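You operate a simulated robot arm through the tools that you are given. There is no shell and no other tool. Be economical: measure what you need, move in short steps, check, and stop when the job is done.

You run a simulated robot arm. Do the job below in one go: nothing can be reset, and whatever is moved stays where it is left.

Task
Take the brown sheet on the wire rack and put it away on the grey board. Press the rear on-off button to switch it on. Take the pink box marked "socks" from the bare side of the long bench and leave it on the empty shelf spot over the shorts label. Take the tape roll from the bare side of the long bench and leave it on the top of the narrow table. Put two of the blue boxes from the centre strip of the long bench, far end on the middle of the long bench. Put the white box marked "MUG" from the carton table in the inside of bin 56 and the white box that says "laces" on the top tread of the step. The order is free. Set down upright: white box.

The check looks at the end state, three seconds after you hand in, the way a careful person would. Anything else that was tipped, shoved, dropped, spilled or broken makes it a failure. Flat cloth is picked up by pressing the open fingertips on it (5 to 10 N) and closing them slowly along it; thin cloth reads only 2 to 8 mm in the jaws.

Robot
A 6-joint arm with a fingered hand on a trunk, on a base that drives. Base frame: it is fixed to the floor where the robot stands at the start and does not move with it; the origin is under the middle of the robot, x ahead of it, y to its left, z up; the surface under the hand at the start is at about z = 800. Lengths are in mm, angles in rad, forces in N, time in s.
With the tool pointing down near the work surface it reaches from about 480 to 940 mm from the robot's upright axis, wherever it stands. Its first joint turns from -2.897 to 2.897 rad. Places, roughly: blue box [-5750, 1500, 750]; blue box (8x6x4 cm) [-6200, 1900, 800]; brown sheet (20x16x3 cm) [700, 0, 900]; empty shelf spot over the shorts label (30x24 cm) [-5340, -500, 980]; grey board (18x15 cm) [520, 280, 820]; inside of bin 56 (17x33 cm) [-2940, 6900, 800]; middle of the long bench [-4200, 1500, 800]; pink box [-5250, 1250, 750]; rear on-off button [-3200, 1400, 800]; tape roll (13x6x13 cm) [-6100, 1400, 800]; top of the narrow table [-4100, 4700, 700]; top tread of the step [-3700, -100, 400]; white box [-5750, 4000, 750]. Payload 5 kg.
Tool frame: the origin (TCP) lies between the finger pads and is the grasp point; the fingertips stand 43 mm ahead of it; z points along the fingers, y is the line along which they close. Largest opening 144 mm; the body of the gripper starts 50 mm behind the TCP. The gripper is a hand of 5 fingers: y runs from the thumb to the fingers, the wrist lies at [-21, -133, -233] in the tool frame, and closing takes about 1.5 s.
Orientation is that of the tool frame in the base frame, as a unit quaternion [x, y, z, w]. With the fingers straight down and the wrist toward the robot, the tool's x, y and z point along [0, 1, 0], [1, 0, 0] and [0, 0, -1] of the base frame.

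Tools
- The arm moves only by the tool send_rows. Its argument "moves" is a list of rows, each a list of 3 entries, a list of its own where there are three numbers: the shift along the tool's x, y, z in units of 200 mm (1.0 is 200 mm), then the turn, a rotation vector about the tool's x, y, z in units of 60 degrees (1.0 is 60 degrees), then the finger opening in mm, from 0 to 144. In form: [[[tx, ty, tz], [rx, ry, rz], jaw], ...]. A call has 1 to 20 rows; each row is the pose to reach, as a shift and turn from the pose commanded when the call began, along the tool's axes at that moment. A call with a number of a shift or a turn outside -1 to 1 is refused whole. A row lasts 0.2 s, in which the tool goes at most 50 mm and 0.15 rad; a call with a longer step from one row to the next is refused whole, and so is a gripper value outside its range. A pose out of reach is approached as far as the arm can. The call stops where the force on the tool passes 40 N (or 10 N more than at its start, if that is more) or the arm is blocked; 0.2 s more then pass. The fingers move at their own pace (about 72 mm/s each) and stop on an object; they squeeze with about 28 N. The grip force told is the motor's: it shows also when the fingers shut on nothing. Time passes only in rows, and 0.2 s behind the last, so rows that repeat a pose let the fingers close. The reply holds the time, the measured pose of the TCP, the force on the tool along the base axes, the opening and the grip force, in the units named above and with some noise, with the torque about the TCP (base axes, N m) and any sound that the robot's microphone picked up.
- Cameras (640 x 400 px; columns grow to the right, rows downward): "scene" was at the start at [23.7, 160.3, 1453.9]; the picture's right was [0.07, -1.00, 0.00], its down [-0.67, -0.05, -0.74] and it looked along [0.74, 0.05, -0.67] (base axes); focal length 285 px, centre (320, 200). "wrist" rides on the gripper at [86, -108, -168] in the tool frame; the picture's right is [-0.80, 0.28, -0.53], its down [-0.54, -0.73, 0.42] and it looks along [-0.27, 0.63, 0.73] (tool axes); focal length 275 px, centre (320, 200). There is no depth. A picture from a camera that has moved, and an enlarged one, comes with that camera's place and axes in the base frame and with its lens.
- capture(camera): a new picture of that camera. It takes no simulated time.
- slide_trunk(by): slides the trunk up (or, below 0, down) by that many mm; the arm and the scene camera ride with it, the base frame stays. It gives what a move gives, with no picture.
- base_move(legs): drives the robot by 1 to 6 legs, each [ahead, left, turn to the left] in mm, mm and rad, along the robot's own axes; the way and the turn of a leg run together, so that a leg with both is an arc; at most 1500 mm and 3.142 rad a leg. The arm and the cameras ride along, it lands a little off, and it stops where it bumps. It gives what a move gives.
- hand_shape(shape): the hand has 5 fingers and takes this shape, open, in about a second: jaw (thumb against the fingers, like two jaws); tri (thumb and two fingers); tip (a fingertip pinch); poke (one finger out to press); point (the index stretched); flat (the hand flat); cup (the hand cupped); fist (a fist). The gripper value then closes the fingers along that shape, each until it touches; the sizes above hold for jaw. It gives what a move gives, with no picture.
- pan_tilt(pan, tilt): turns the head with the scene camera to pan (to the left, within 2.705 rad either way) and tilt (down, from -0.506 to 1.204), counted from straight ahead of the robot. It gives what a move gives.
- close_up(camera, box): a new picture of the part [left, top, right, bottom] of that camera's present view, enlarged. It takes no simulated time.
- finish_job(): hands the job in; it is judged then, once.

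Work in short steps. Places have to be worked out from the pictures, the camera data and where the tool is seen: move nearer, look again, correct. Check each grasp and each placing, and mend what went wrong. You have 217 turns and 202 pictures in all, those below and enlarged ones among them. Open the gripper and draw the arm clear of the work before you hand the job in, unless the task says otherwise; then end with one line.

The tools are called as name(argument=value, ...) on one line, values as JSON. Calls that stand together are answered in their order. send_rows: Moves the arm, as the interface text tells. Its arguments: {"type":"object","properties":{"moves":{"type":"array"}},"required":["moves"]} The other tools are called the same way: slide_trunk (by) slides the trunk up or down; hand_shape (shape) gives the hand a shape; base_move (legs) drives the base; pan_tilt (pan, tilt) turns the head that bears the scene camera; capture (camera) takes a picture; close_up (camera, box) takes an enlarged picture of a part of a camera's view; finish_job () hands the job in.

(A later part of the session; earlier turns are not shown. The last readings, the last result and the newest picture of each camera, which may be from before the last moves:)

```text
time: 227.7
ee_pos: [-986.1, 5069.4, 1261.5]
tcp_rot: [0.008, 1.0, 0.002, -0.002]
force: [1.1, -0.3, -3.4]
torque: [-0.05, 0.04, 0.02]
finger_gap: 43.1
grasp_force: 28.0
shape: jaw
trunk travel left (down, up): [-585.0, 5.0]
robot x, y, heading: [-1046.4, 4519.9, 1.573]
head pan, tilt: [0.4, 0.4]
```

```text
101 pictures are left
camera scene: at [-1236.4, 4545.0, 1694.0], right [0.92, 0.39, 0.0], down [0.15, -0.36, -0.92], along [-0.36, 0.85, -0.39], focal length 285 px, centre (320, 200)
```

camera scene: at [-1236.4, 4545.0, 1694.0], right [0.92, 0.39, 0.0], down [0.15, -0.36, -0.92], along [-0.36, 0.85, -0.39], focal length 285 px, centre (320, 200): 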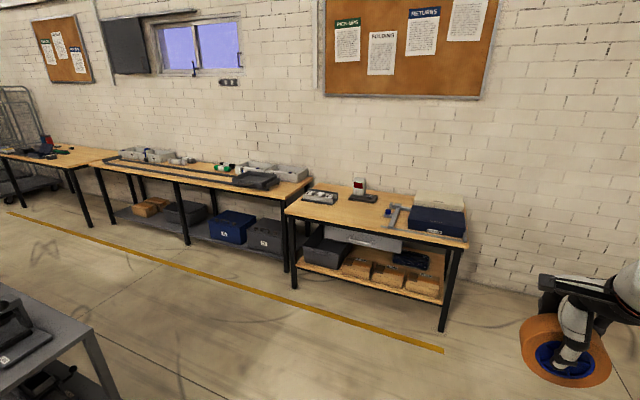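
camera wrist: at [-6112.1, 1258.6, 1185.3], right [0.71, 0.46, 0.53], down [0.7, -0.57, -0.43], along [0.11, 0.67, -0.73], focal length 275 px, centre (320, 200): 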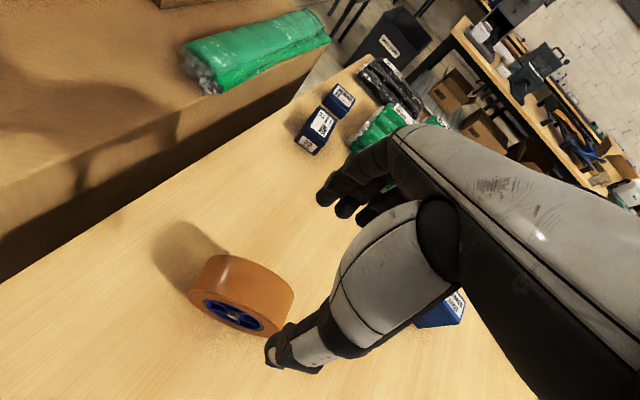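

The rear aisle (y≈5000–6300) is clear. I drive in to x≈-4100 and turn to face the narrow table from behind.

base_move(legs=[[1090, 0, 0], [0, 0, 1.57], [1500, 0, 0], [1500, 0, 0], [0, 0, 1.57]])

pan_tilt(pan=0.0, tilt=0.6)

capture(camera="scene")

```text
time: 255.1
ee_pos: [-4056.1, 4885.9, 1262.5]
tcp_rot: [0.999, 0.053, 0.002, 0.001]
force: [-0.3, -0.7, -2.9]
torque: [0.02, -0.02, -0.01]
finger_gap: 42.9
grasp_force: 28.2
shape: jaw
trunk travel left (down, up): [-585.0, 5.0]
robot x, y, heading: [-4068.2, 5436.7, -1.444]
head pan, tilt: [0.4, 0.4]
```

```text
time: 256.0
ee_pos: [-4056.7, 4885.6, 1261.5]
tcp_rot: [0.999, 0.053, 0.002, 0.0]
force: [0.8, 0.5, -3.2]
torque: [-0.01, 0.0, -0.01]
finger_gap: 42.6
grasp_force: 28.0
shape: jaw
trunk travel left (down, up): [-585.0, 5.0]
robot x, y, heading: [-4062.9, 5437.8, -1.445]
head pan, tilt: [0.0, 0.6]
```

```text
100 pictures are left
camera scene: at [-3905.5, 5425.5, 1675.8], right [-0.99, -0.12, 0.0], down [-0.07, 0.56, -0.83], along [0.1, -0.82, -0.56], focal length 285 px, centre (320, 200)
```

scene: 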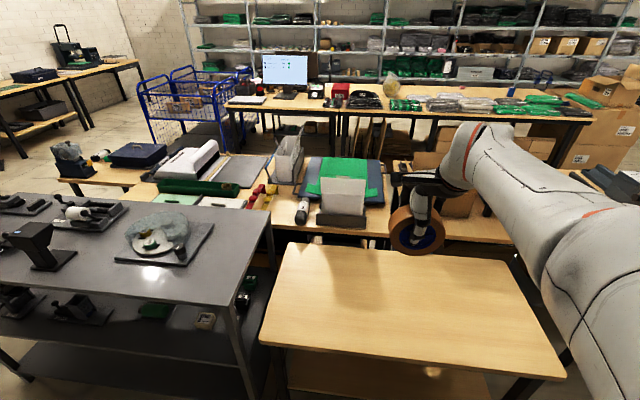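

The narrow table's bare top is right in front. I also notice a lit monitor on the long bench facing this way; I zoom in on both to check.

close_up(camera="scene", box=[220, 40, 380, 120])

close_up(camera="scene", box=[230, 180, 590, 400])

```text
4.00 times, centred on (300, 80) of scene
camera zoom: at [-3905.5, 5425.5, 1675.8], right [-0.99, -0.12, 0.0], down [-0.07, 0.56, -0.83], along [0.1, -0.82, -0.56], focal length 1142 px, centre (400, 680)
```

zoom: 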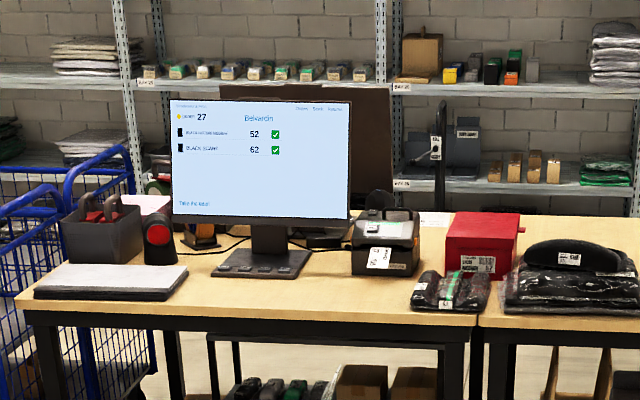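

```text
1.78 times, centred on (410, 290) of scene
camera zoom: at [-3905.5, 5425.5, 1675.8], right [-0.99, -0.12, 0.0], down [-0.07, 0.56, -0.83], along [0.1, -0.82, -0.56], focal length 507 px, centre (160, 40)
```

zoom: 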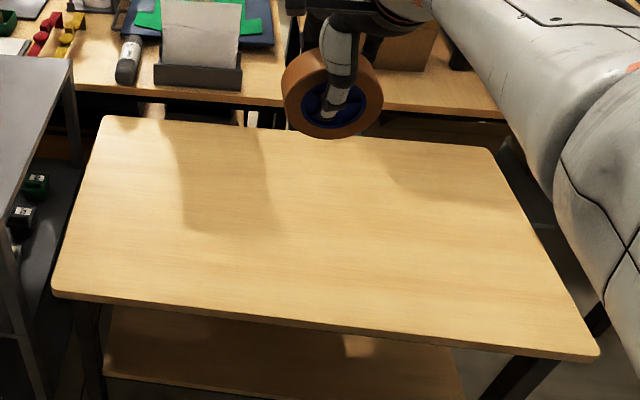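

The far-side console was already on, so the near one I switched on was right. The narrow table top spans about x -4640…-3630, y 4394…4908. I lower the trunk and move the roll over its middle.

slide_trunk(by=-150)

send_rows(moves=[[[0, 0.2, 0], [0, 0, 0], 0], [[0, 0.4, 0], [0, 0, 0], 0], [[0, 0.6, 0], [0, 0, 0], 0], [[0, 0.8, 0], [0, 0, 0], 0], [[0, 1.0, 0], [0, 0, 0], 0], [[0, 1.0, 0.25], [0, 0, 0], 0], [[0, 1.0, 0.5], [0, 0, 0], 0], [[0, 1.0, 0.75], [0, 0, 0], 0], [[0, 1.0, 0.9], [0, 0, 0], 0]])

close_up(camera="scene", box=[230, 180, 590, 400])

```text
time: 257.7
ee_pos: [-4056.9, 4885.5, 1111.9]
tcp_rot: [0.999, 0.052, 0.001, 0.001]
force: [0.8, 0.6, -2.5]
torque: [-0.01, -0.05, 0.04]
finger_gap: 42.9
grasp_force: 28.2
shape: jaw
trunk travel left (down, up): [-435.0, 155.0]
robot x, y, heading: [-4066.0, 5435.6, -1.447]
head pan, tilt: [0.0, 0.6]
```

```text
time: 259.7
ee_pos: [-4035.4, 4685.4, 933.7]
tcp_rot: [0.999, 0.053, 0.001, 0.001]
force: [0.5, -1.4, -3.3]
torque: [0.02, -0.06, -0.04]
finger_gap: 42.8
grasp_force: 28.0
shape: jaw
trunk travel left (down, up): [-435.0, 155.0]
robot x, y, heading: [-4063.6, 5433.7, -1.444]
head pan, tilt: [0.0, 0.6]
```

```text
1.78 times, centred on (410, 290) of scene
camera zoom: at [-3905.6, 5425.0, 1525.8], right [-0.99, -0.12, 0.0], down [-0.07, 0.56, -0.82], along [0.1, -0.82, -0.57], focal length 507 px, centre (160, 40)
```

zoom: 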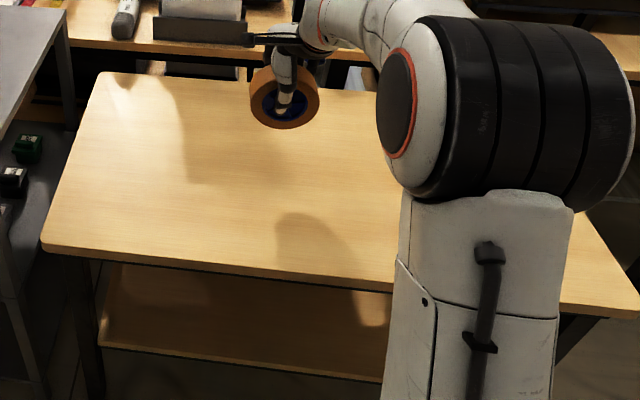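

The roll is above the table. I lower to about z 845, then in 5 mm steps until contact.

send_rows(moves=[[[0, 0, 0.15], [0, 0, 0], 0], [[0, 0, 0.3], [0, 0, 0], 0], [[0, 0, 0.43], [0, 0, 0], 0], [[0, 0, 0.47], [0, 0, 0], 0], [[0, 0, 0.5], [0, 0, 0], 0], [[0, 0, 0.53], [0, 0, 0], 0], [[0, 0, 0.56], [0, 0, 0], 0], [[0, 0, 0.59], [0, 0, 0], 0], [[0, 0, 0.62], [0, 0, 0], 0], [[0, 0, 0.65], [0, 0, 0], 0], [[0, 0, 0.68], [0, 0, 0], 0], [[0, 0, 0.71], [0, 0, 0], 0], [[0, 0, 0.74], [0, 0, 0], 0]])

close_up(camera="scene", box=[300, 180, 480, 300])

```text
time: 262.5
ee_pos: [-4033.1, 4682.6, 793.6]
tcp_rot: [0.998, 0.054, 0.001, 0.008]
force: [1.4, 2.6, 14.3]
torque: [0.22, 0.03, 0.0]
finger_gap: 46.2
grasp_force: 27.7
shape: jaw
trunk travel left (down, up): [-435.0, 155.0]
robot x, y, heading: [-4066.4, 5437.8, -1.449]
head pan, tilt: [0.0, 0.6]
stopped in row 13: the force on the tool passed its limit at 42 N (the readings are from after the stop); the commanded pose is now the measured one
```

```text
3.33 times, centred on (390, 240) of scene
camera zoom: at [-3905.3, 5427.4, 1525.5], right [-0.99, -0.12, 0.0], down [-0.07, 0.56, -0.83], along [0.1, -0.82, -0.56], focal length 951 px, centre (87, 67)
```

zoom: 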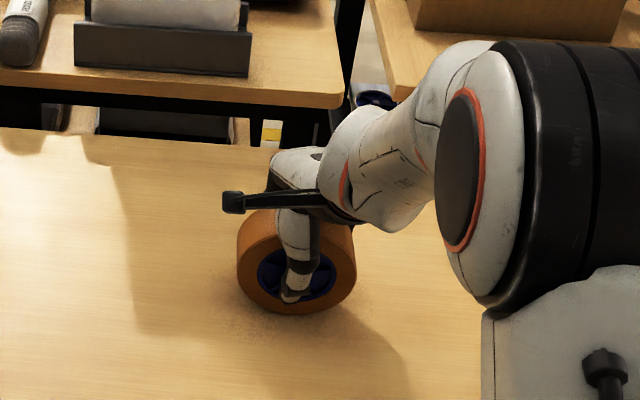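

Contact; the roll stands on the narrow table. I open fully and rise straight up.

send_rows(moves=[[[0, 0, -0.01], [0, 0, 0], 60], [[0, 0, -0.01], [0, 0, 0], 90], [[0, 0, -0.01], [0, 0, 0], 120], [[0, 0, -0.01], [0, 0, 0], 120], [[0, 0, -0.01], [0, 0, 0], 120], [[0, 0, -0.1], [0, 0, 0], 120], [[0, 0, -0.3], [0, 0, 0], 120], [[0, 0, -0.5], [0, 0, 0], 120], [[0, 0, -0.7], [0, 0, 0], 120], [[0, 0, -0.9], [0, 0, 0], 120], [[0, 0, -1.0], [0, 0, 0], 120]])

close_up(camera="scene", box=[230, 180, 590, 400])

```text
time: 264.9
ee_pos: [-4035.6, 4684.5, 994.6]
tcp_rot: [0.999, 0.052, 0.001, 0.005]
force: [0.1, 0.2, 0.7]
torque: [-0.01, 0.0, 0.0]
finger_gap: 119.7
grasp_force: 0.0
shape: jaw
trunk travel left (down, up): [-435.0, 155.0]
robot x, y, heading: [-4064.7, 5434.4, -1.45]
head pan, tilt: [0.0, 0.6]
```

```text
1.78 times, centred on (410, 290) of scene
camera zoom: at [-3905.5, 5425.8, 1525.8], right [-0.99, -0.12, 0.0], down [-0.07, 0.56, -0.83], along [0.1, -0.82, -0.56], focal length 507 px, centre (160, 40)
```

zoom: 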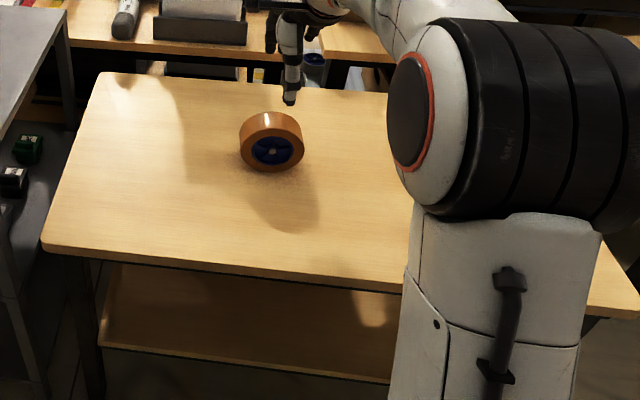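

The roll stands on its own. Next the white boxes; I retract the hand and go along the rear aisle to x≈-5600 to see if they can be reached from this side.

send_rows(moves=[[[0, -0.2, -0.1], [0, 0, -0.02], 120], [[0, -0.4, -0.2], [0, 0, -0.04], 120], [[0, -0.6, -0.3], [0, 0, -0.05], 120], [[0, -0.8, -0.4], [0, 0, -0.05], 120], [[0, -0.95, -0.5], [0, 0, -0.05], 120]])

base_move(legs=[[0, 0, -0.125], [-130, -1500, 0]])

pan_tilt(pan=-0.1, tilt=0.5)

capture(camera="scene")

```text
time: 266.1
ee_pos: [-4056.4, 4873.7, 1091.3]
tcp_rot: [0.997, 0.078, 0.0, 0.005]
force: [-0.9, 0.0, 0.1]
torque: [-0.02, 0.02, 0.01]
finger_gap: 119.9
grasp_force: 0.1
shape: jaw
trunk travel left (down, up): [-435.0, 155.0]
robot x, y, heading: [-4064.7, 5435.8, -1.445]
head pan, tilt: [0.0, 0.6]
```

```text
refused: leg 2 is longer than a leg can be; nothing moved
```

```text
time: 266.8
ee_pos: [-4055.1, 4872.9, 1090.9]
tcp_rot: [0.997, 0.079, 0.001, 0.005]
force: [0.3, 0.5, 1.3]
torque: [-0.02, -0.04, -0.01]
finger_gap: 119.9
grasp_force: 0.1
shape: jaw
trunk travel left (down, up): [-435.0, 155.0]
robot x, y, heading: [-4065.7, 5434.0, -1.455]
head pan, tilt: [-0.099, 0.499]
```

```text
94 pictures are left
camera scene: at [-3914.2, 5422.3, 1534.8], right [-1.0, -0.02, 0.0], down [-0.01, 0.48, -0.88], along [0.02, -0.88, -0.48], focal length 285 px, centre (320, 200)
```

scene: 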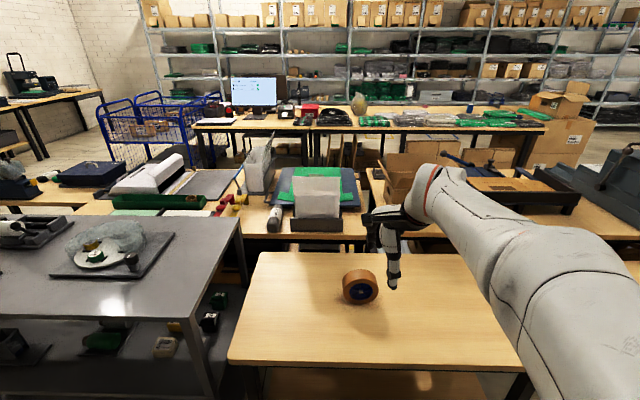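

Leg was slightly too long. I resend it with two legs and look.

base_move(legs=[[0, 0, -0.12], [-130, -1000, 0], [0, -500, 0]])

capture(camera="scene")

```text
time: 275.0
ee_pos: [-5575.6, 4979.4, 1090.9]
tcp_rot: [0.999, 0.033, 0.001, 0.005]
force: [0.6, 0.4, 0.7]
torque: [0.02, 0.0, 0.0]
finger_gap: 119.6
grasp_force: 0.0
shape: jaw
trunk travel left (down, up): [-435.0, 155.0]
robot x, y, heading: [-5530.1, 5537.3, -1.54]
head pan, tilt: [-0.099, 0.499]
```

```text
93 pictures are left
camera scene: at [-5383.9, 5512.8, 1534.9], right [-1.0, 0.07, 0.0], down [0.03, 0.48, -0.88], along [-0.06, -0.88, -0.48], focal length 285 px, centre (320, 200)
```

scene: 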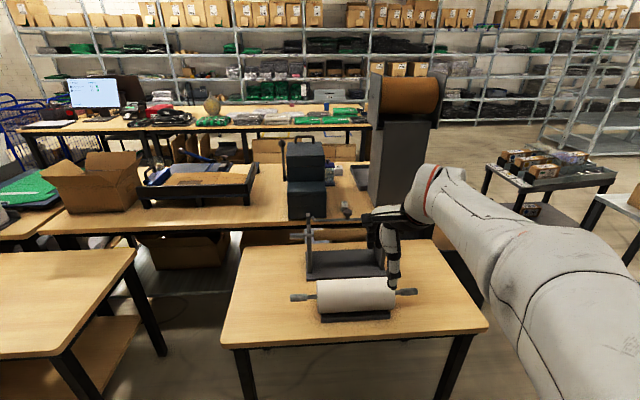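

The white boxes are on the far side of the dispenser, not reachable from here. I look to the right (west) for a short way back to the front aisle.

pan_tilt(pan=-1.1, tilt=0.45)

capture(camera="scene")

```text
time: 276.2
ee_pos: [-5575.9, 4980.3, 1090.5]
tcp_rot: [0.999, 0.033, 0.001, 0.005]
force: [0.6, 0.4, -0.1]
torque: [0.02, 0.0, 0.02]
finger_gap: 119.9
grasp_force: 0.0
shape: jaw
trunk travel left (down, up): [-435.0, 155.0]
robot x, y, heading: [-5532.3, 5541.1, -1.543]
head pan, tilt: [-1.1, 0.45]
```

```text
92 pictures are left
camera scene: at [-5458.2, 5559.3, 1539.3], right [-0.48, 0.88, 0.0], down [0.38, 0.21, -0.9], along [-0.79, -0.43, -0.44], focal length 285 px, centre (320, 200)
```

scene: 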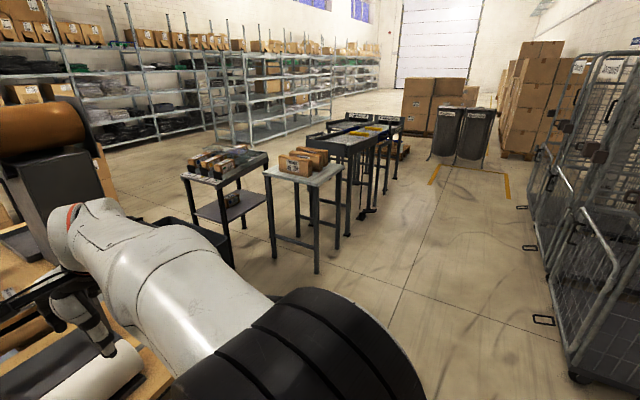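

West is longer through the conveyor, so I take the known route round the right end back to the front aisle, in two calls.

base_move(legs=[[0, 0, 1.543], [1500, 0, 0], [1500, 0, 0], [1480, 0, 0], [0, 0, -1.57], [1500, 0, 0]])

```text
time: 312.1
ee_pos: [-1112.9, 3555.1, 1090.4]
tcp_rot: [1.0, 0.025, 0.001, 0.005]
force: [0.0, -0.1, 0.5]
torque: [0.0, 0.01, 0.02]
finger_gap: 120.0
grasp_force: 0.0
shape: jaw
trunk travel left (down, up): [-435.0, 155.0]
robot x, y, heading: [-1062.4, 4119.0, -1.551]
head pan, tilt: [-1.1, 0.45]
```

Continuing: down to y≈3020, west to x≈-5550, then face the carton table.

base_move(legs=[[1090, 0, 0], [0, 0, -1.59], [1500, 0, 0], [1500, 0, 0], [1480, 0, 0], [0, 0, -1.57]])

pan_tilt(pan=0.0, tilt=0.5)

capture(camera="scene")

```text
time: 346.5
ee_pos: [-5450.0, 3672.2, 1090.6]
tcp_rot: [0.0, 1.0, 0.005, -0.001]
force: [-0.1, -0.7, 0.7]
torque: [-0.01, -0.01, 0.01]
finger_gap: 119.7
grasp_force: 0.1
shape: jaw
trunk travel left (down, up): [-435.0, 155.0]
robot x, y, heading: [-5533.7, 3115.3, 1.539]
head pan, tilt: [-1.1, 0.45]
```

```text
time: 347.8
ee_pos: [-5450.5, 3672.8, 1090.7]
tcp_rot: [0.001, 1.0, 0.006, -0.002]
force: [-0.1, -0.1, -0.5]
torque: [-0.01, 0.02, 0.0]
finger_gap: 120.0
grasp_force: 0.0
shape: jaw
trunk travel left (down, up): [-435.0, 155.0]
robot x, y, heading: [-5534.2, 3115.7, 1.536]
head pan, tilt: [0.0, 0.499]
```

```text
91 pictures are left
camera scene: at [-5686.2, 3152.3, 1534.9], right [1.0, -0.04, 0.0], down [-0.02, -0.48, -0.88], along [0.03, 0.88, -0.48], focal length 285 px, centre (320, 200)
```

scene: 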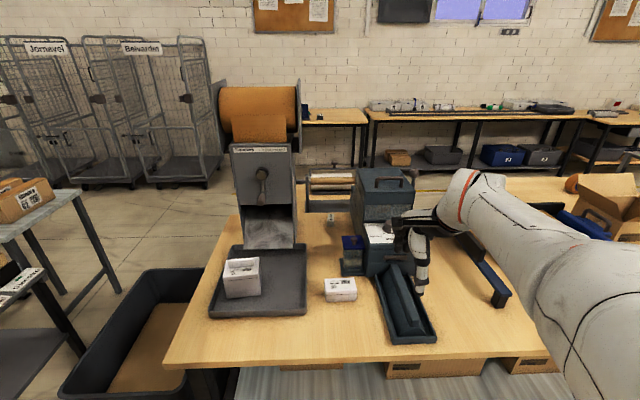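

Two white boxes: one in the dispenser's tray, one on the table. I zoom to read them.

close_up(camera="scene", box=[200, 210, 400, 350])

```text
2.86 times, centred on (300, 280) of scene
camera zoom: at [-5686.2, 3152.3, 1534.9], right [1.0, -0.04, 0.0], down [-0.02, -0.48, -0.88], along [0.03, 0.88, -0.48], focal length 815 px, centre (377, -29)
```

zoom: 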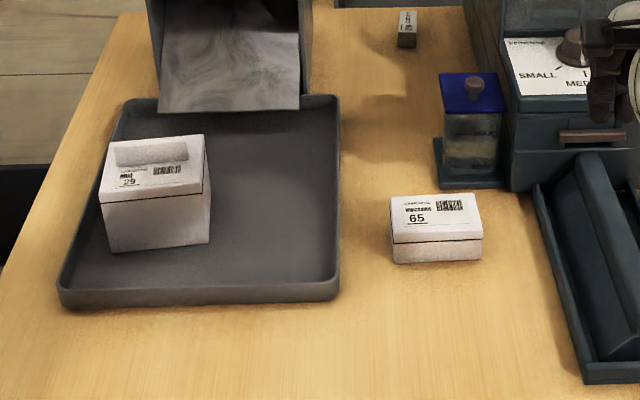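

I enlarge each label.

close_up(camera="scene", box=[225, 250, 275, 300])

close_up(camera="scene", box=[315, 205, 375, 305])

```text
8.00 times, centred on (250, 275) of scene
camera zoom: at [-5686.2, 3152.3, 1534.9], right [1.0, -0.04, 0.0], down [-0.02, -0.48, -0.88], along [0.03, 0.88, -0.48], focal length 2283 px, centre (880, -400)
```

zoom: 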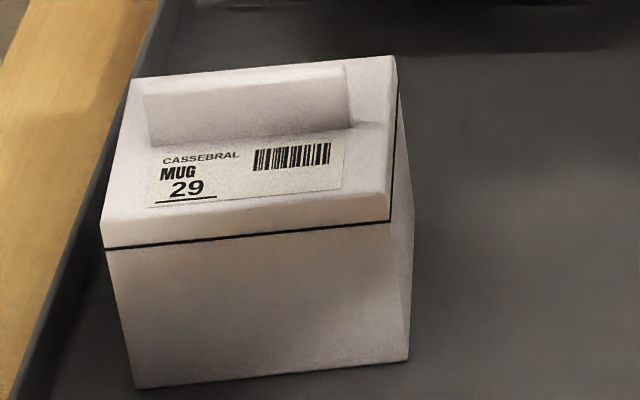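

```text
4.00 times, centred on (345, 255) of scene
camera zoom: at [-5686.2, 3152.3, 1534.9], right [1.0, -0.04, 0.0], down [-0.02, -0.48, -0.88], along [0.03, 0.88, -0.48], focal length 1142 px, centre (220, -20)
```

zoom: 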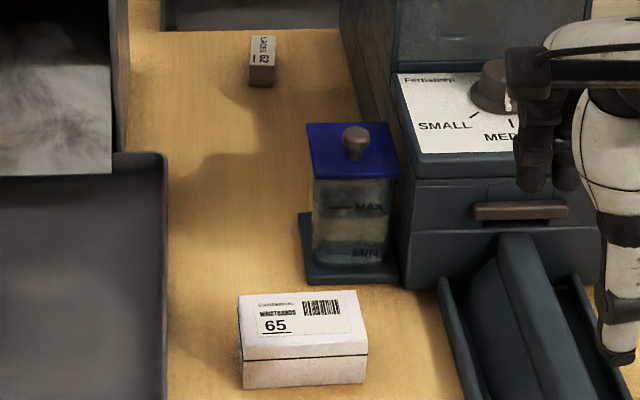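

"MUG 29" is in the tray (about 118×108×82 mm, centre near [-5925, 3924]); "LACES 62" is the small one far back near [-5595, 4327]; 65 is wristbands. I reposition for the MUG: 300 mm left, 100 ahead.

base_move(legs=[[100, 300, 0.03]])

send_rows(moves=[[[0.2, 0, 0], [0, 0, 0], 144], [[0.4, 0, 0], [0, 0, 0], 144], [[0.5, 0.1, 0], [0, 0, 0], 144], [[0.5, 0.2, 0], [0, 0, 0], 144]])

capture(camera="wrist")

close_up(camera="scene", box=[240, 180, 480, 330])

```text
time: 349.9
ee_pos: [-5761.1, 3780.5, 1089.6]
tcp_rot: [-0.013, 1.0, 0.005, -0.001]
force: [0.1, -0.7, -0.4]
torque: [0.03, 0.01, -0.04]
finger_gap: 119.7
grasp_force: 0.1
shape: jaw
trunk travel left (down, up): [-435.0, 155.0]
robot x, y, heading: [-5826.0, 3226.6, 1.565]
head pan, tilt: [0.0, 0.499]
```

```text
time: 350.9
ee_pos: [-5863.0, 3818.6, 1091.3]
tcp_rot: [-0.013, 1.0, 0.005, -0.001]
force: [0.0, -0.4, -0.1]
torque: [-0.03, -0.01, 0.0]
finger_gap: 143.8
grasp_force: 0.1
shape: jaw
trunk travel left (down, up): [-435.0, 155.0]
robot x, y, heading: [-5827.2, 3223.6, 1.562]
head pan, tilt: [0.0, 0.499]
```

```text
87 pictures are left
camera wrist: at [-5947.5, 3706.1, 1256.3], right [0.79, 0.3, 0.54], down [0.56, -0.71, -0.43], along [0.25, 0.64, -0.73], focal length 275 px, centre (320, 200)
```

wrist: 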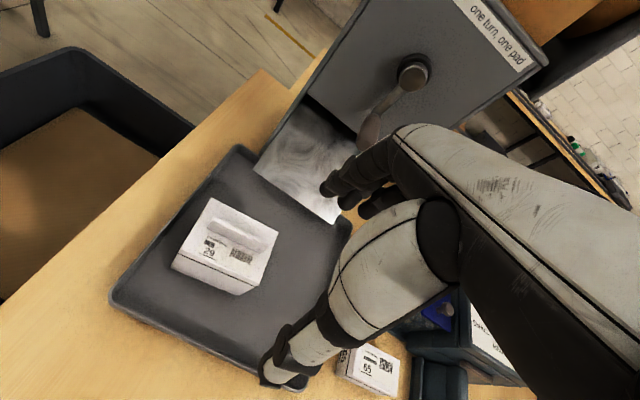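

```text
2.67 times, centred on (360, 255) of scene
camera zoom: at [-5981.7, 3253.9, 1534.8], right [1.0, -0.01, 0.0], down [0.0, -0.48, -0.88], along [0.01, 0.88, -0.48], focal length 761 px, centre (213, 53)
```

zoom: 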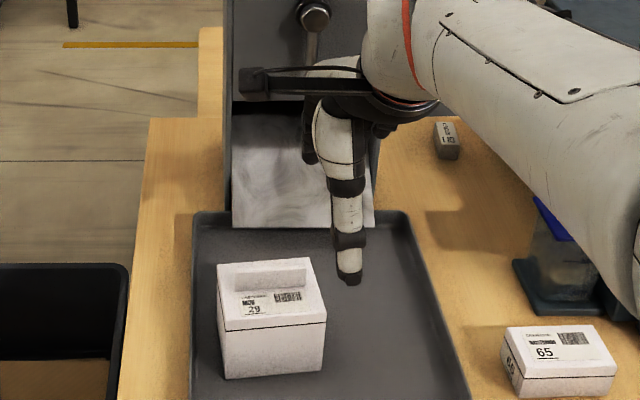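

Both views put the MUG's top near [-5914, 3887], z≈880. I hover the open hand above it and check.

send_rows(moves=[[[0.09, 0.12, 0.1], [0, 0, -0.025], 144], [[0.18, 0.24, 0.2], [0, 0, -0.05], 144], [[0.255, 0.34, 0.32], [0, 0, -0.075], 144], [[0.255, 0.34, 0.455], [0, 0, -0.075], 144], [[0.255, 0.34, 0.455], [0, 0, -0.075], 144]])

close_up(camera="wrist", box=[140, 150, 400, 400])

close_up(camera="scene", box=[290, 210, 410, 330])

```text
time: 352.1
ee_pos: [-5914.4, 3886.3, 999.7]
tcp_rot: [-0.052, 0.999, 0.006, -0.001]
force: [-0.1, -0.2, 0.2]
torque: [-0.03, -0.01, 0.02]
finger_gap: 143.8
grasp_force: 0.0
shape: jaw
trunk travel left (down, up): [-435.0, 155.0]
robot x, y, heading: [-5827.0, 3223.6, 1.562]
head pan, tilt: [0.0, 0.499]
```

```text
1.60 times, centred on (270, 275) of wrist
camera zoom: at [-5989.0, 3767.0, 1165.2], right [0.76, 0.36, 0.54], down [0.61, -0.66, -0.43], along [0.2, 0.66, -0.73], focal length 440 px, centre (400, 80)
```

zoom: 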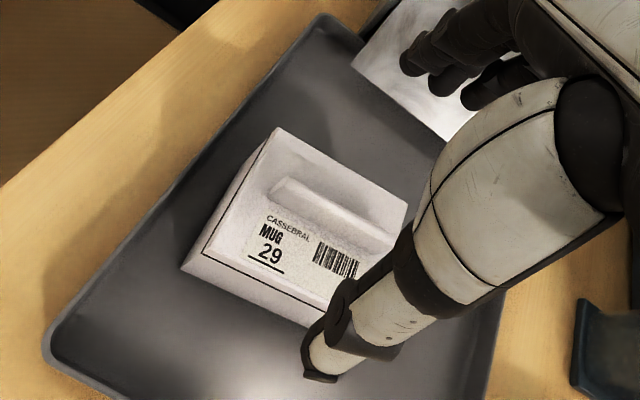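

```text
3.33 times, centred on (350, 270) of scene
camera zoom: at [-5981.7, 3253.7, 1534.9], right [1.0, -0.01, 0.0], down [0.0, -0.48, -0.88], along [0.01, 0.88, -0.48], focal length 951 px, centre (220, -33)
```

zoom: 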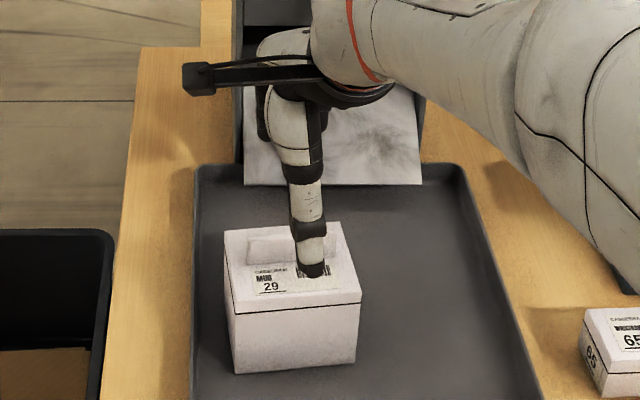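

The MUG's top corners triangulate to a box centre of about [-5912, 3872], top z≈895, so I shift 12 mm back, descend to TCP z≈882 (staying clear of the lid handle) and check.

send_rows(moves=[[[0, -0.06, 0.1], [0, 0, -0.01], 144], [[0, -0.06, 0.25], [0, 0, -0.01], 144], [[0, -0.06, 0.4], [0, 0, -0.01], 144], [[0, -0.06, 0.5], [0, 0, -0.01], 144], [[0, -0.06, 0.59], [0, 0, -0.01], 144], [[0, -0.06, 0.59], [0, 0, -0.01], 144]])

close_up(camera="wrist", box=[140, 150, 400, 400])

close_up(camera="scene", box=[290, 210, 410, 330])

```text
time: 353.5
ee_pos: [-5916.6, 3876.2, 882.4]
tcp_rot: [-0.057, 0.998, 0.005, -0.001]
force: [0.6, 0.2, 0.3]
torque: [-0.01, 0.01, -0.02]
finger_gap: 143.7
grasp_force: 0.1
shape: jaw
trunk travel left (down, up): [-435.0, 155.0]
robot x, y, heading: [-5825.8, 3224.2, 1.559]
head pan, tilt: [0.0, 0.499]
```

```text
1.60 times, centred on (270, 275) of wrist
camera zoom: at [-5989.0, 3755.9, 1048.1], right [0.76, 0.37, 0.54], down [0.62, -0.65, -0.43], along [0.19, 0.66, -0.73], focal length 440 px, centre (400, 80)
```

zoom: 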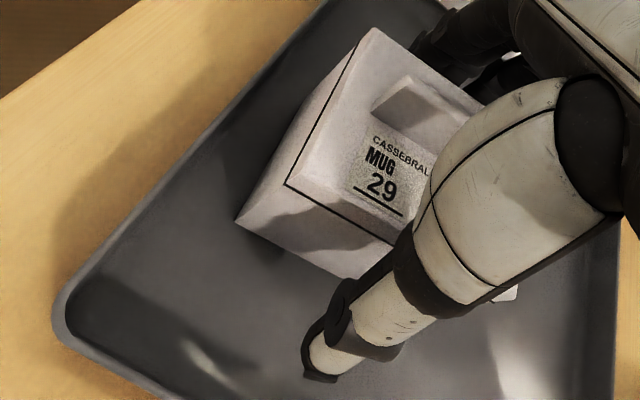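

```text
3.33 times, centred on (350, 270) of scene
camera zoom: at [-5981.7, 3253.8, 1534.9], right [1.0, -0.01, 0.0], down [0.0, -0.48, -0.88], along [0.01, 0.88, -0.48], focal length 951 px, centre (220, -33)
```

zoom: 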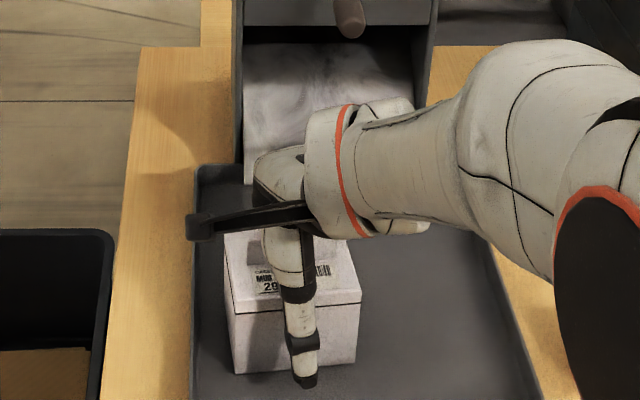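

The hand straddles the box. I close and lift 20 mm to check hold.

send_rows(moves=[[[0, 0, 0], [0, 0, 0], 110], [[0, 0, 0], [0, 0, 0], 90], [[0, 0, 0], [0, 0, 0], 60], [[0, 0, 0], [0, 0, 0], 40], [[0, 0, 0], [0, 0, 0], 40], [[0, 0, 0], [0, 0, 0], 40], [[0, 0, -0.05], [0, 0, 0], 40], [[0, 0, -0.1], [0, 0, 0], 40], [[0, 0, -0.1], [0, 0, 0], 40]])

close_up(camera="scene", box=[290, 210, 410, 330])

```text
time: 355.5
ee_pos: [-5914.3, 3875.3, 902.2]
tcp_rot: [-0.058, 0.998, 0.004, 0.0]
force: [0.5, 0.0, -2.3]
torque: [0.02, -0.03, -0.01]
finger_gap: 79.1
grasp_force: 28.1
shape: jaw
trunk travel left (down, up): [-435.0, 155.0]
robot x, y, heading: [-5826.7, 3221.5, 1.559]
head pan, tilt: [0.0, 0.499]
```

```text
3.33 times, centred on (350, 270) of scene
camera zoom: at [-5981.7, 3253.8, 1534.8], right [1.0, -0.01, 0.0], down [0.0, -0.48, -0.88], along [0.01, 0.88, -0.48], focal length 951 px, centre (220, -33)
```

zoom: 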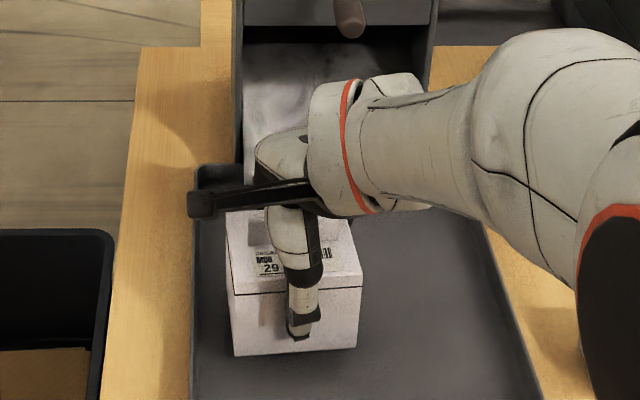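

Held at 79 mm. I lift it and retract toward the robot.

send_rows(moves=[[[0, 0, -0.2], [0, 0, 0], 40], [[0, 0, -0.4], [0, 0, 0], 40], [[0, 0, -0.6], [0, 0, 0], 40], [[0, -0.15, -0.75], [0, 0, 0], 40], [[0, -0.3, -0.9], [0, 0, 0], 40], [[0, -0.45, -1.0], [0, 0, 0.03], 40], [[-0.1, -0.6, -1.0], [0, 0, 0.06], 40], [[-0.2, -0.75, -1.0], [0, 0, 0.1], 40]])

base_move(legs=[[-230, 0, 0], [0, 0, -1.56], [1500, 0, 0], [1500, 0, 0], [1500, 0, 0]])

```text
time: 357.3
ee_pos: [-5860.3, 3728.5, 1100.9]
tcp_rot: [-0.005, 1.0, 0.006, -0.001]
force: [0.5, -0.7, -3.1]
torque: [-0.03, 0.01, 0.0]
finger_gap: 78.7
grasp_force: 27.9
shape: jaw
trunk travel left (down, up): [-435.0, 155.0]
robot x, y, heading: [-5825.5, 3222.5, 1.563]
head pan, tilt: [0.0, 0.499]
```

```text
time: 383.9
ee_pos: [-823.1, 3059.3, 1101.2]
tcp_rot: [0.692, 0.722, 0.004, 0.003]
force: [0.4, -0.4, -4.4]
torque: [0.01, 0.01, 0.03]
finger_gap: 78.7
grasp_force: 27.9
shape: jaw
trunk travel left (down, up): [-435.0, 155.0]
robot x, y, heading: [-1327.8, 3012.2, 0.024]
head pan, tilt: [0.0, 0.499]
```

Still held. I continue round to the rear aisle and face the wall table at x≈-2940.

base_move(legs=[[280, 0, -0.02], [0, 0, 1.57], [1500, 0, 0], [1100, 0, 0], [0, 0, 1.57]])

base_move(legs=[[1500, 0, 0], [430, 0, 0], [0, 0, -1.57]])

capture(camera="scene")

```text
time: 405.8
ee_pos: [-1635.3, 5538.9, 1100.6]
tcp_rot: [0.73, -0.684, -0.004, 0.004]
force: [-0.2, 0.0, -2.4]
torque: [0.0, 0.01, 0.0]
finger_gap: 77.6
grasp_force: 27.8
shape: jaw
trunk travel left (down, up): [-435.0, 155.0]
robot x, y, heading: [-1130.9, 5602.8, -3.095]
head pan, tilt: [0.0, 0.499]
```

```text
time: 419.3
ee_pos: [-3134.8, 5986.6, 1100.3]
tcp_rot: [-0.05, 0.999, 0.006, -0.002]
force: [1.2, -0.7, -2.4]
torque: [-0.03, 0.01, 0.0]
finger_gap: 77.4
grasp_force: 28.6
shape: jaw
trunk travel left (down, up): [-435.0, 155.0]
robot x, y, heading: [-3055.9, 5483.8, 1.653]
head pan, tilt: [0.0, 0.499]
```

```text
80 pictures are left
camera scene: at [-3213.9, 5501.1, 1534.9], right [1.0, 0.08, 0.0], down [0.04, -0.48, -0.88], along [-0.07, 0.88, -0.48], focal length 285 px, centre (320, 200)
```

scene: 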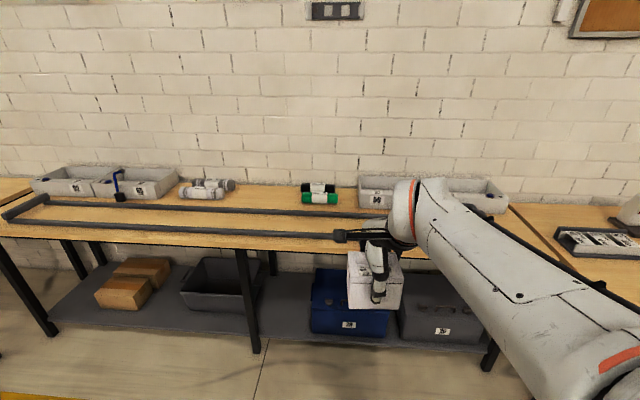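

Grey open bins stand at the back of the wall table. I zoom to find number 56.

close_up(camera="scene", box=[340, 160, 520, 230])

close_up(camera="scene", box=[20, 155, 200, 225])

```text
3.56 times, centred on (430, 195) of scene
camera zoom: at [-3213.9, 5501.1, 1534.9], right [1.0, 0.08, 0.0], down [0.04, -0.48, -0.88], along [-0.07, 0.88, -0.48], focal length 1015 px, centre (-71, 218)
```

zoom: 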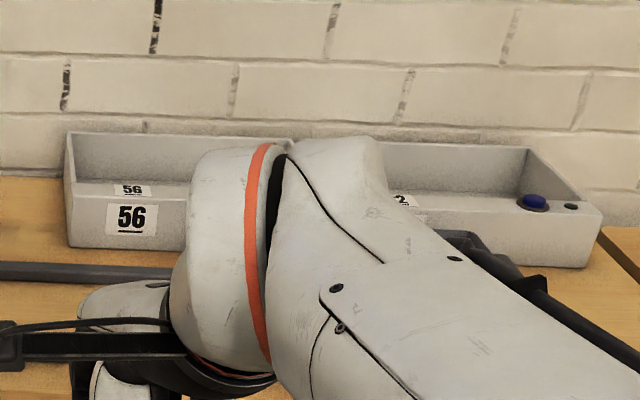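

```text
3.56 times, centred on (110, 190) of scene
camera zoom: at [-3213.9, 5501.1, 1534.9], right [1.0, 0.08, 0.0], down [0.04, -0.48, -0.88], along [-0.07, 0.88, -0.48], focal length 1015 px, centre (1067, 236)
```

zoom: 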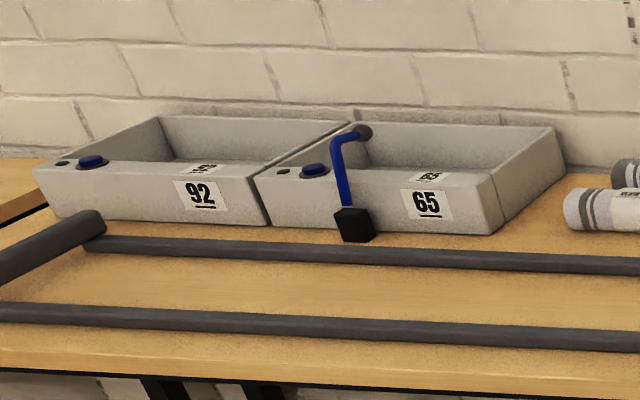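

Bin 56 is the left one of the right pair; inside about x -3100…-2775, y 6815…6985. I square up and drive closer, to about [-2975, 6070].

base_move(legs=[[0, 0, -0.083], [590, -80, 0]])

pan_tilt(pan=-0.1, tilt=0.55)

capture(camera="scene")

capture(camera="wrist")

```text
time: 423.1
ee_pos: [-3012.7, 6578.5, 1101.0]
tcp_rot: [-0.009, 1.0, 0.005, -0.001]
force: [1.0, -0.1, -2.9]
torque: [-0.02, -0.05, 0.03]
finger_gap: 77.4
grasp_force: 28.2
shape: jaw
trunk travel left (down, up): [-435.0, 155.0]
robot x, y, heading: [-2978.6, 6072.9, 1.57]
head pan, tilt: [0.0, 0.499]
```

```text
time: 423.8
ee_pos: [-3014.4, 6578.7, 1100.5]
tcp_rot: [-0.01, 1.0, 0.004, -0.002]
force: [0.8, 0.8, -3.2]
torque: [0.0, -0.02, -0.02]
finger_gap: 77.4
grasp_force: 28.0
shape: jaw
trunk travel left (down, up): [-435.0, 155.0]
robot x, y, heading: [-2975.8, 6072.2, 1.568]
head pan, tilt: [-0.099, 0.55]
```

```text
77 pictures are left
camera scene: at [-3121.9, 6100.1, 1530.3], right [1.0, -0.1, 0.0], down [-0.05, -0.52, -0.85], along [0.08, 0.85, -0.52], focal length 285 px, centre (320, 200)
```

scene: 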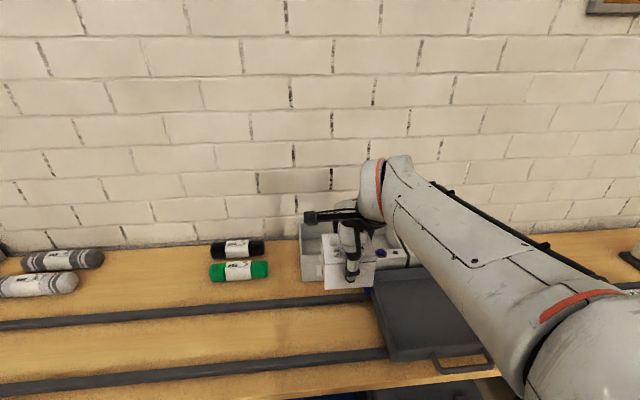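

```text
76 pictures are left
camera wrist: at [-3097.7, 6466.1, 1265.9], right [0.79, 0.29, 0.54], down [0.56, -0.71, -0.43], along [0.25, 0.64, -0.73], focal length 275 px, centre (320, 200)
```

wrist: 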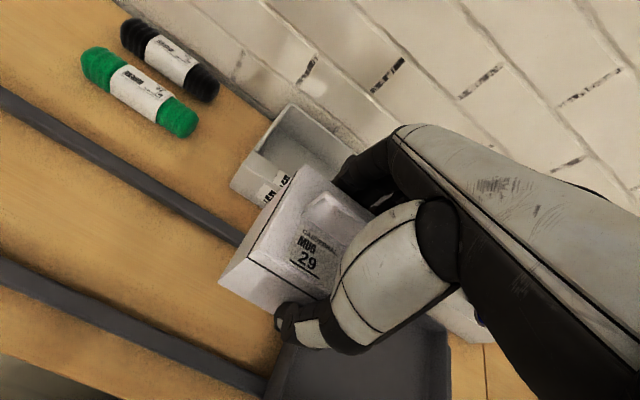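

I zoom on bin 56 to get its rim corners.

close_up(camera="scene", box=[280, 190, 440, 300])

```text
3.64 times, centred on (360, 245) of scene
camera zoom: at [-3121.9, 6100.1, 1530.3], right [1.0, -0.1, 0.0], down [-0.05, -0.52, -0.85], along [0.08, 0.85, -0.52], focal length 1038 px, centre (174, 36)
```

zoom: 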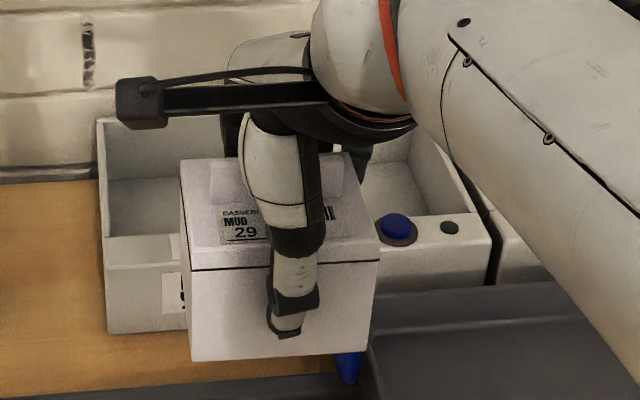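

Bin 56 rim is at z≈883, inside about x -3110…-2780, y 6822…6990, floor ≈765. I bring the MUG above it, aiming for [-2992, 6900].

send_rows(moves=[[[0, 0.2, 0], [0, 0, 0.0], 40], [[-0.03, 0.4, 0], [0, 0, 0], 40], [[-0.06, 0.6, 0], [0, 0, 0], 40], [[-0.1, 0.8, 0], [0, 0, 0.01], 40], [[-0.12, 1.0, 0], [0, 0, 0.015], 40]])

send_rows(moves=[[[0, 0.2, 0], [0, 0, 0], 40], [[0, 0.4, 0], [0, 0, 0], 40], [[0, 0.6, 0.1], [0, 0, 0], 40], [[0, 0.6, 0.25], [0, 0, 0], 40], [[0, 0.6, 0.35], [0, 0, 0], 40], [[0, 0.6, 0.35], [0, 0, 0], 40]])

close_up(camera="scene", box=[280, 190, 440, 300])

capture(camera="wrist")

```text
time: 425.0
ee_pos: [-2995.7, 6783.3, 1101.7]
tcp_rot: [-0.001, 1.0, 0.003, 0.0]
force: [0.4, -0.2, -3.3]
torque: [-0.01, -0.01, -0.01]
finger_gap: 77.4
grasp_force: 27.8
shape: jaw
trunk travel left (down, up): [-435.0, 155.0]
robot x, y, heading: [-2975.6, 6070.4, 1.574]
head pan, tilt: [-0.099, 0.55]
```

```text
time: 426.4
ee_pos: [-2993.2, 6901.7, 1033.3]
tcp_rot: [-0.002, 1.0, 0.005, -0.001]
force: [0.0, 0.2, -3.3]
torque: [-0.04, -0.01, 0.01]
finger_gap: 77.5
grasp_force: 28.3
shape: jaw
trunk travel left (down, up): [-435.0, 155.0]
robot x, y, heading: [-2972.5, 6072.2, 1.566]
head pan, tilt: [-0.099, 0.55]
```

```text
3.64 times, centred on (360, 245) of scene
camera zoom: at [-3121.8, 6100.6, 1530.3], right [1.0, -0.1, 0.0], down [-0.05, -0.52, -0.85], along [0.08, 0.85, -0.52], focal length 1038 px, centre (174, 36)
```

zoom: 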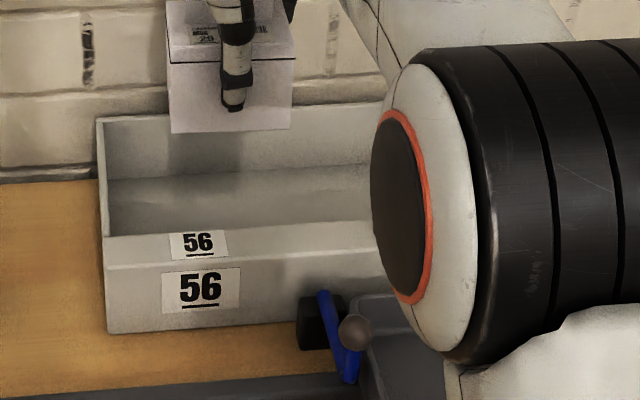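

```text
73 pictures are left
camera wrist: at [-3079.9, 6789.6, 1198.5], right [0.8, 0.28, 0.54], down [0.54, -0.72, -0.43], along [0.26, 0.63, -0.73], focal length 275 px, centre (320, 200)
```

wrist: 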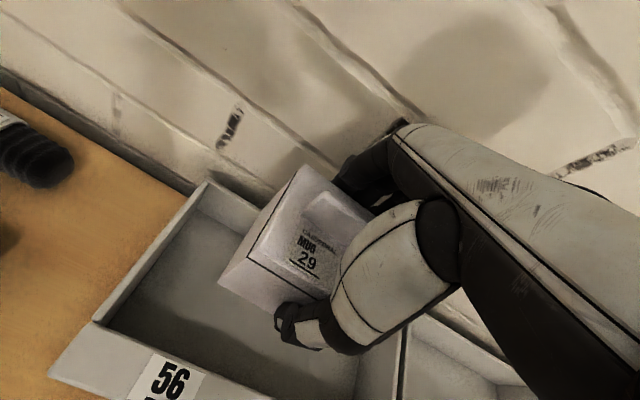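

The box is centred over bin 56 (inside y 6815–6981). I lower it, slowing near the floor, with force stop.

send_rows(moves=[[[0, 0, 0.15], [0, 0, 0], 40], [[0, 0, 0.3], [0, 0, 0], 40], [[0, 0, 0.45], [0, 0, 0], 40], [[0, 0, 0.6], [0, 0, 0], 40], [[0, 0, 0.72], [0, 0, 0], 40], [[0, 0, 0.78], [0, 0, 0], 40], [[0, 0, 0.82], [0, 0, 0], 40], [[0, 0, 0.86], [0, 0, 0], 40], [[0, 0, 0.9], [0, 0, 0], 40], [[0, 0, 0.93], [0, 0, 0], 40], [[0, 0, 0.96], [0, 0, 0], 40], [[0, 0, 0.99], [0, 0, 0], 40]])

close_up(camera="scene", box=[280, 190, 440, 300])

capture(camera="wrist")

```text
time: 428.1
ee_pos: [-2994.5, 6902.9, 881.0]
tcp_rot: [-0.002, 1.0, 0.016, 0.0]
force: [0.4, -15.8, 19.6]
torque: [0.32, -0.11, -0.14]
finger_gap: 77.2
grasp_force: 28.0
shape: jaw
trunk travel left (down, up): [-435.0, 155.0]
robot x, y, heading: [-2979.6, 6069.6, 1.567]
head pan, tilt: [-0.099, 0.55]
stopped in row 8: the force on the tool passed its limit at 49 N (the readings are from after the stop); the commanded pose is now the measured one
```

```text
3.64 times, centred on (360, 245) of scene
camera zoom: at [-3121.9, 6095.9, 1530.4], right [1.0, -0.1, 0.0], down [-0.05, -0.52, -0.85], along [0.08, 0.85, -0.52], focal length 1038 px, centre (174, 36)
```

zoom: 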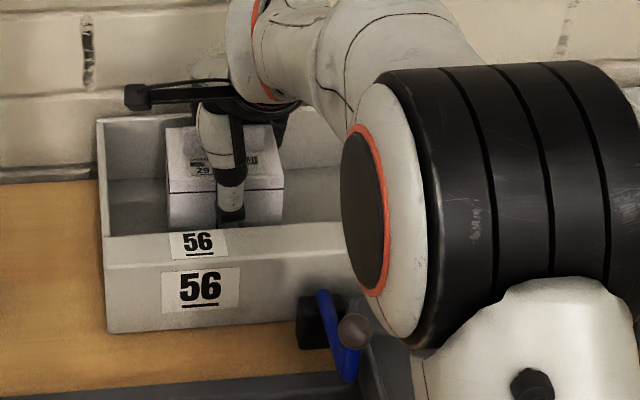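

```text
71 pictures are left
camera wrist: at [-3081.0, 6788.5, 1044.1], right [0.8, 0.27, 0.54], down [0.55, -0.71, -0.45], along [0.26, 0.65, -0.71], focal length 275 px, centre (320, 200)
```

wrist: 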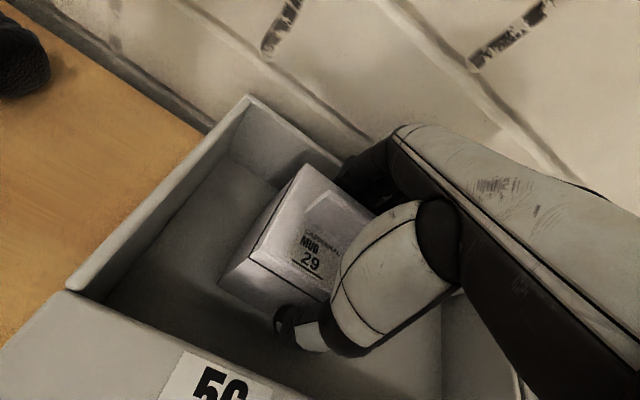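

The contact has a component pushing back from the wall side: the knuckles likely touch the back rim. I rise 12 mm, shift 16 mm toward me, and lower again.

send_rows(moves=[[[0, 0, -0.06], [0, 0, 0], 40], [[0, -0.08, -0.06], [0, 0, 0], 40], [[0, -0.08, 0], [0, 0, 0], 40], [[0, -0.08, 0.04], [0, 0, 0], 40], [[0, -0.08, 0.08], [0, 0, 0], 40], [[0, -0.08, 0.12], [0, 0, 0], 40], [[0, -0.08, 0.15], [0, 0, 0], 40], [[0, -0.08, 0.18], [0, 0, 0], 40], [[0, -0.08, 0.21], [0, 0, 0], 40]])

capture(camera="wrist")

```text
time: 429.7
ee_pos: [-2993.6, 6892.8, 855.4]
tcp_rot: [-0.001, 1.0, 0.019, -0.001]
force: [0.3, -3.9, 13.9]
torque: [-0.74, -0.01, -0.02]
finger_gap: 78.6
grasp_force: 28.1
shape: jaw
trunk travel left (down, up): [-435.0, 155.0]
robot x, y, heading: [-2976.7, 6070.9, 1.567]
head pan, tilt: [-0.099, 0.55]
stopped in row 7: the force on the tool passed its limit at 41 N (the readings are from after the stop); the commanded pose is now the measured one
```

```text
70 pictures are left
camera wrist: at [-3080.5, 6776.2, 1018.0], right [0.8, 0.27, 0.54], down [0.55, -0.71, -0.45], along [0.26, 0.66, -0.71], focal length 275 px, centre (320, 200)
```

wrist: 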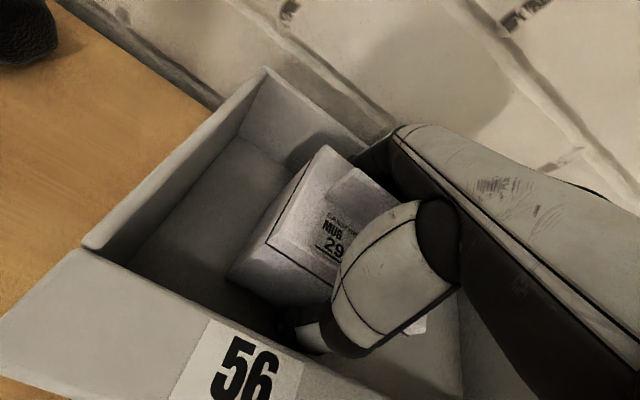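

Something took load at z≈855, with the box shifting slightly in the grip. I check from the scene camera.

close_up(camera="scene", box=[290, 200, 390, 280])

close_up(camera="wrist", box=[200, 100, 440, 380])

```text
5.00 times, centred on (340, 240) of scene
camera zoom: at [-3121.8, 6098.0, 1529.9], right [1.0, -0.1, 0.0], down [-0.05, -0.52, -0.85], along [0.08, 0.85, -0.52], focal length 1427 px, centre (220, 0)
```

zoom: 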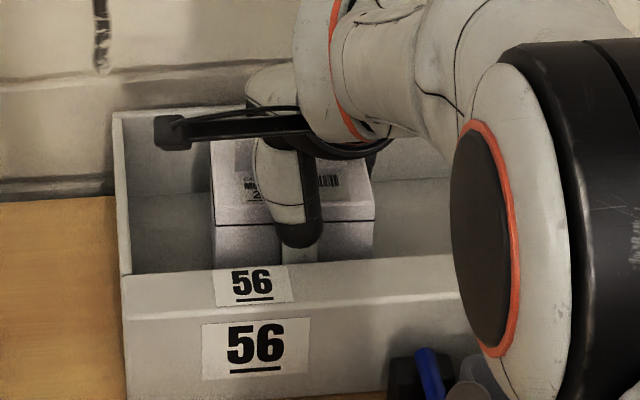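

```text
1.43 times, centred on (320, 240) of wrist
camera zoom: at [-3080.5, 6776.2, 1018.0], right [0.8, 0.27, 0.54], down [0.55, -0.71, -0.45], along [0.26, 0.66, -0.71], focal length 393 px, centre (320, 143)
```

zoom: 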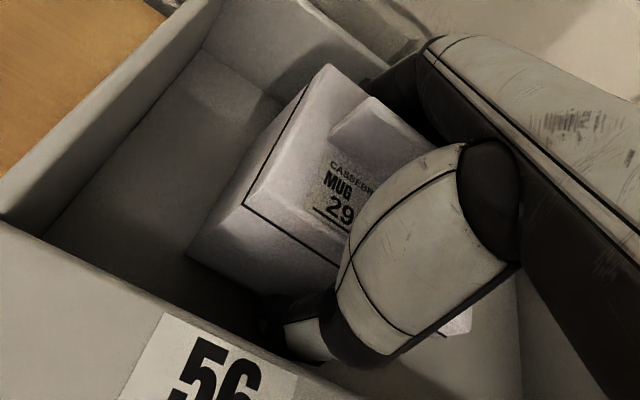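

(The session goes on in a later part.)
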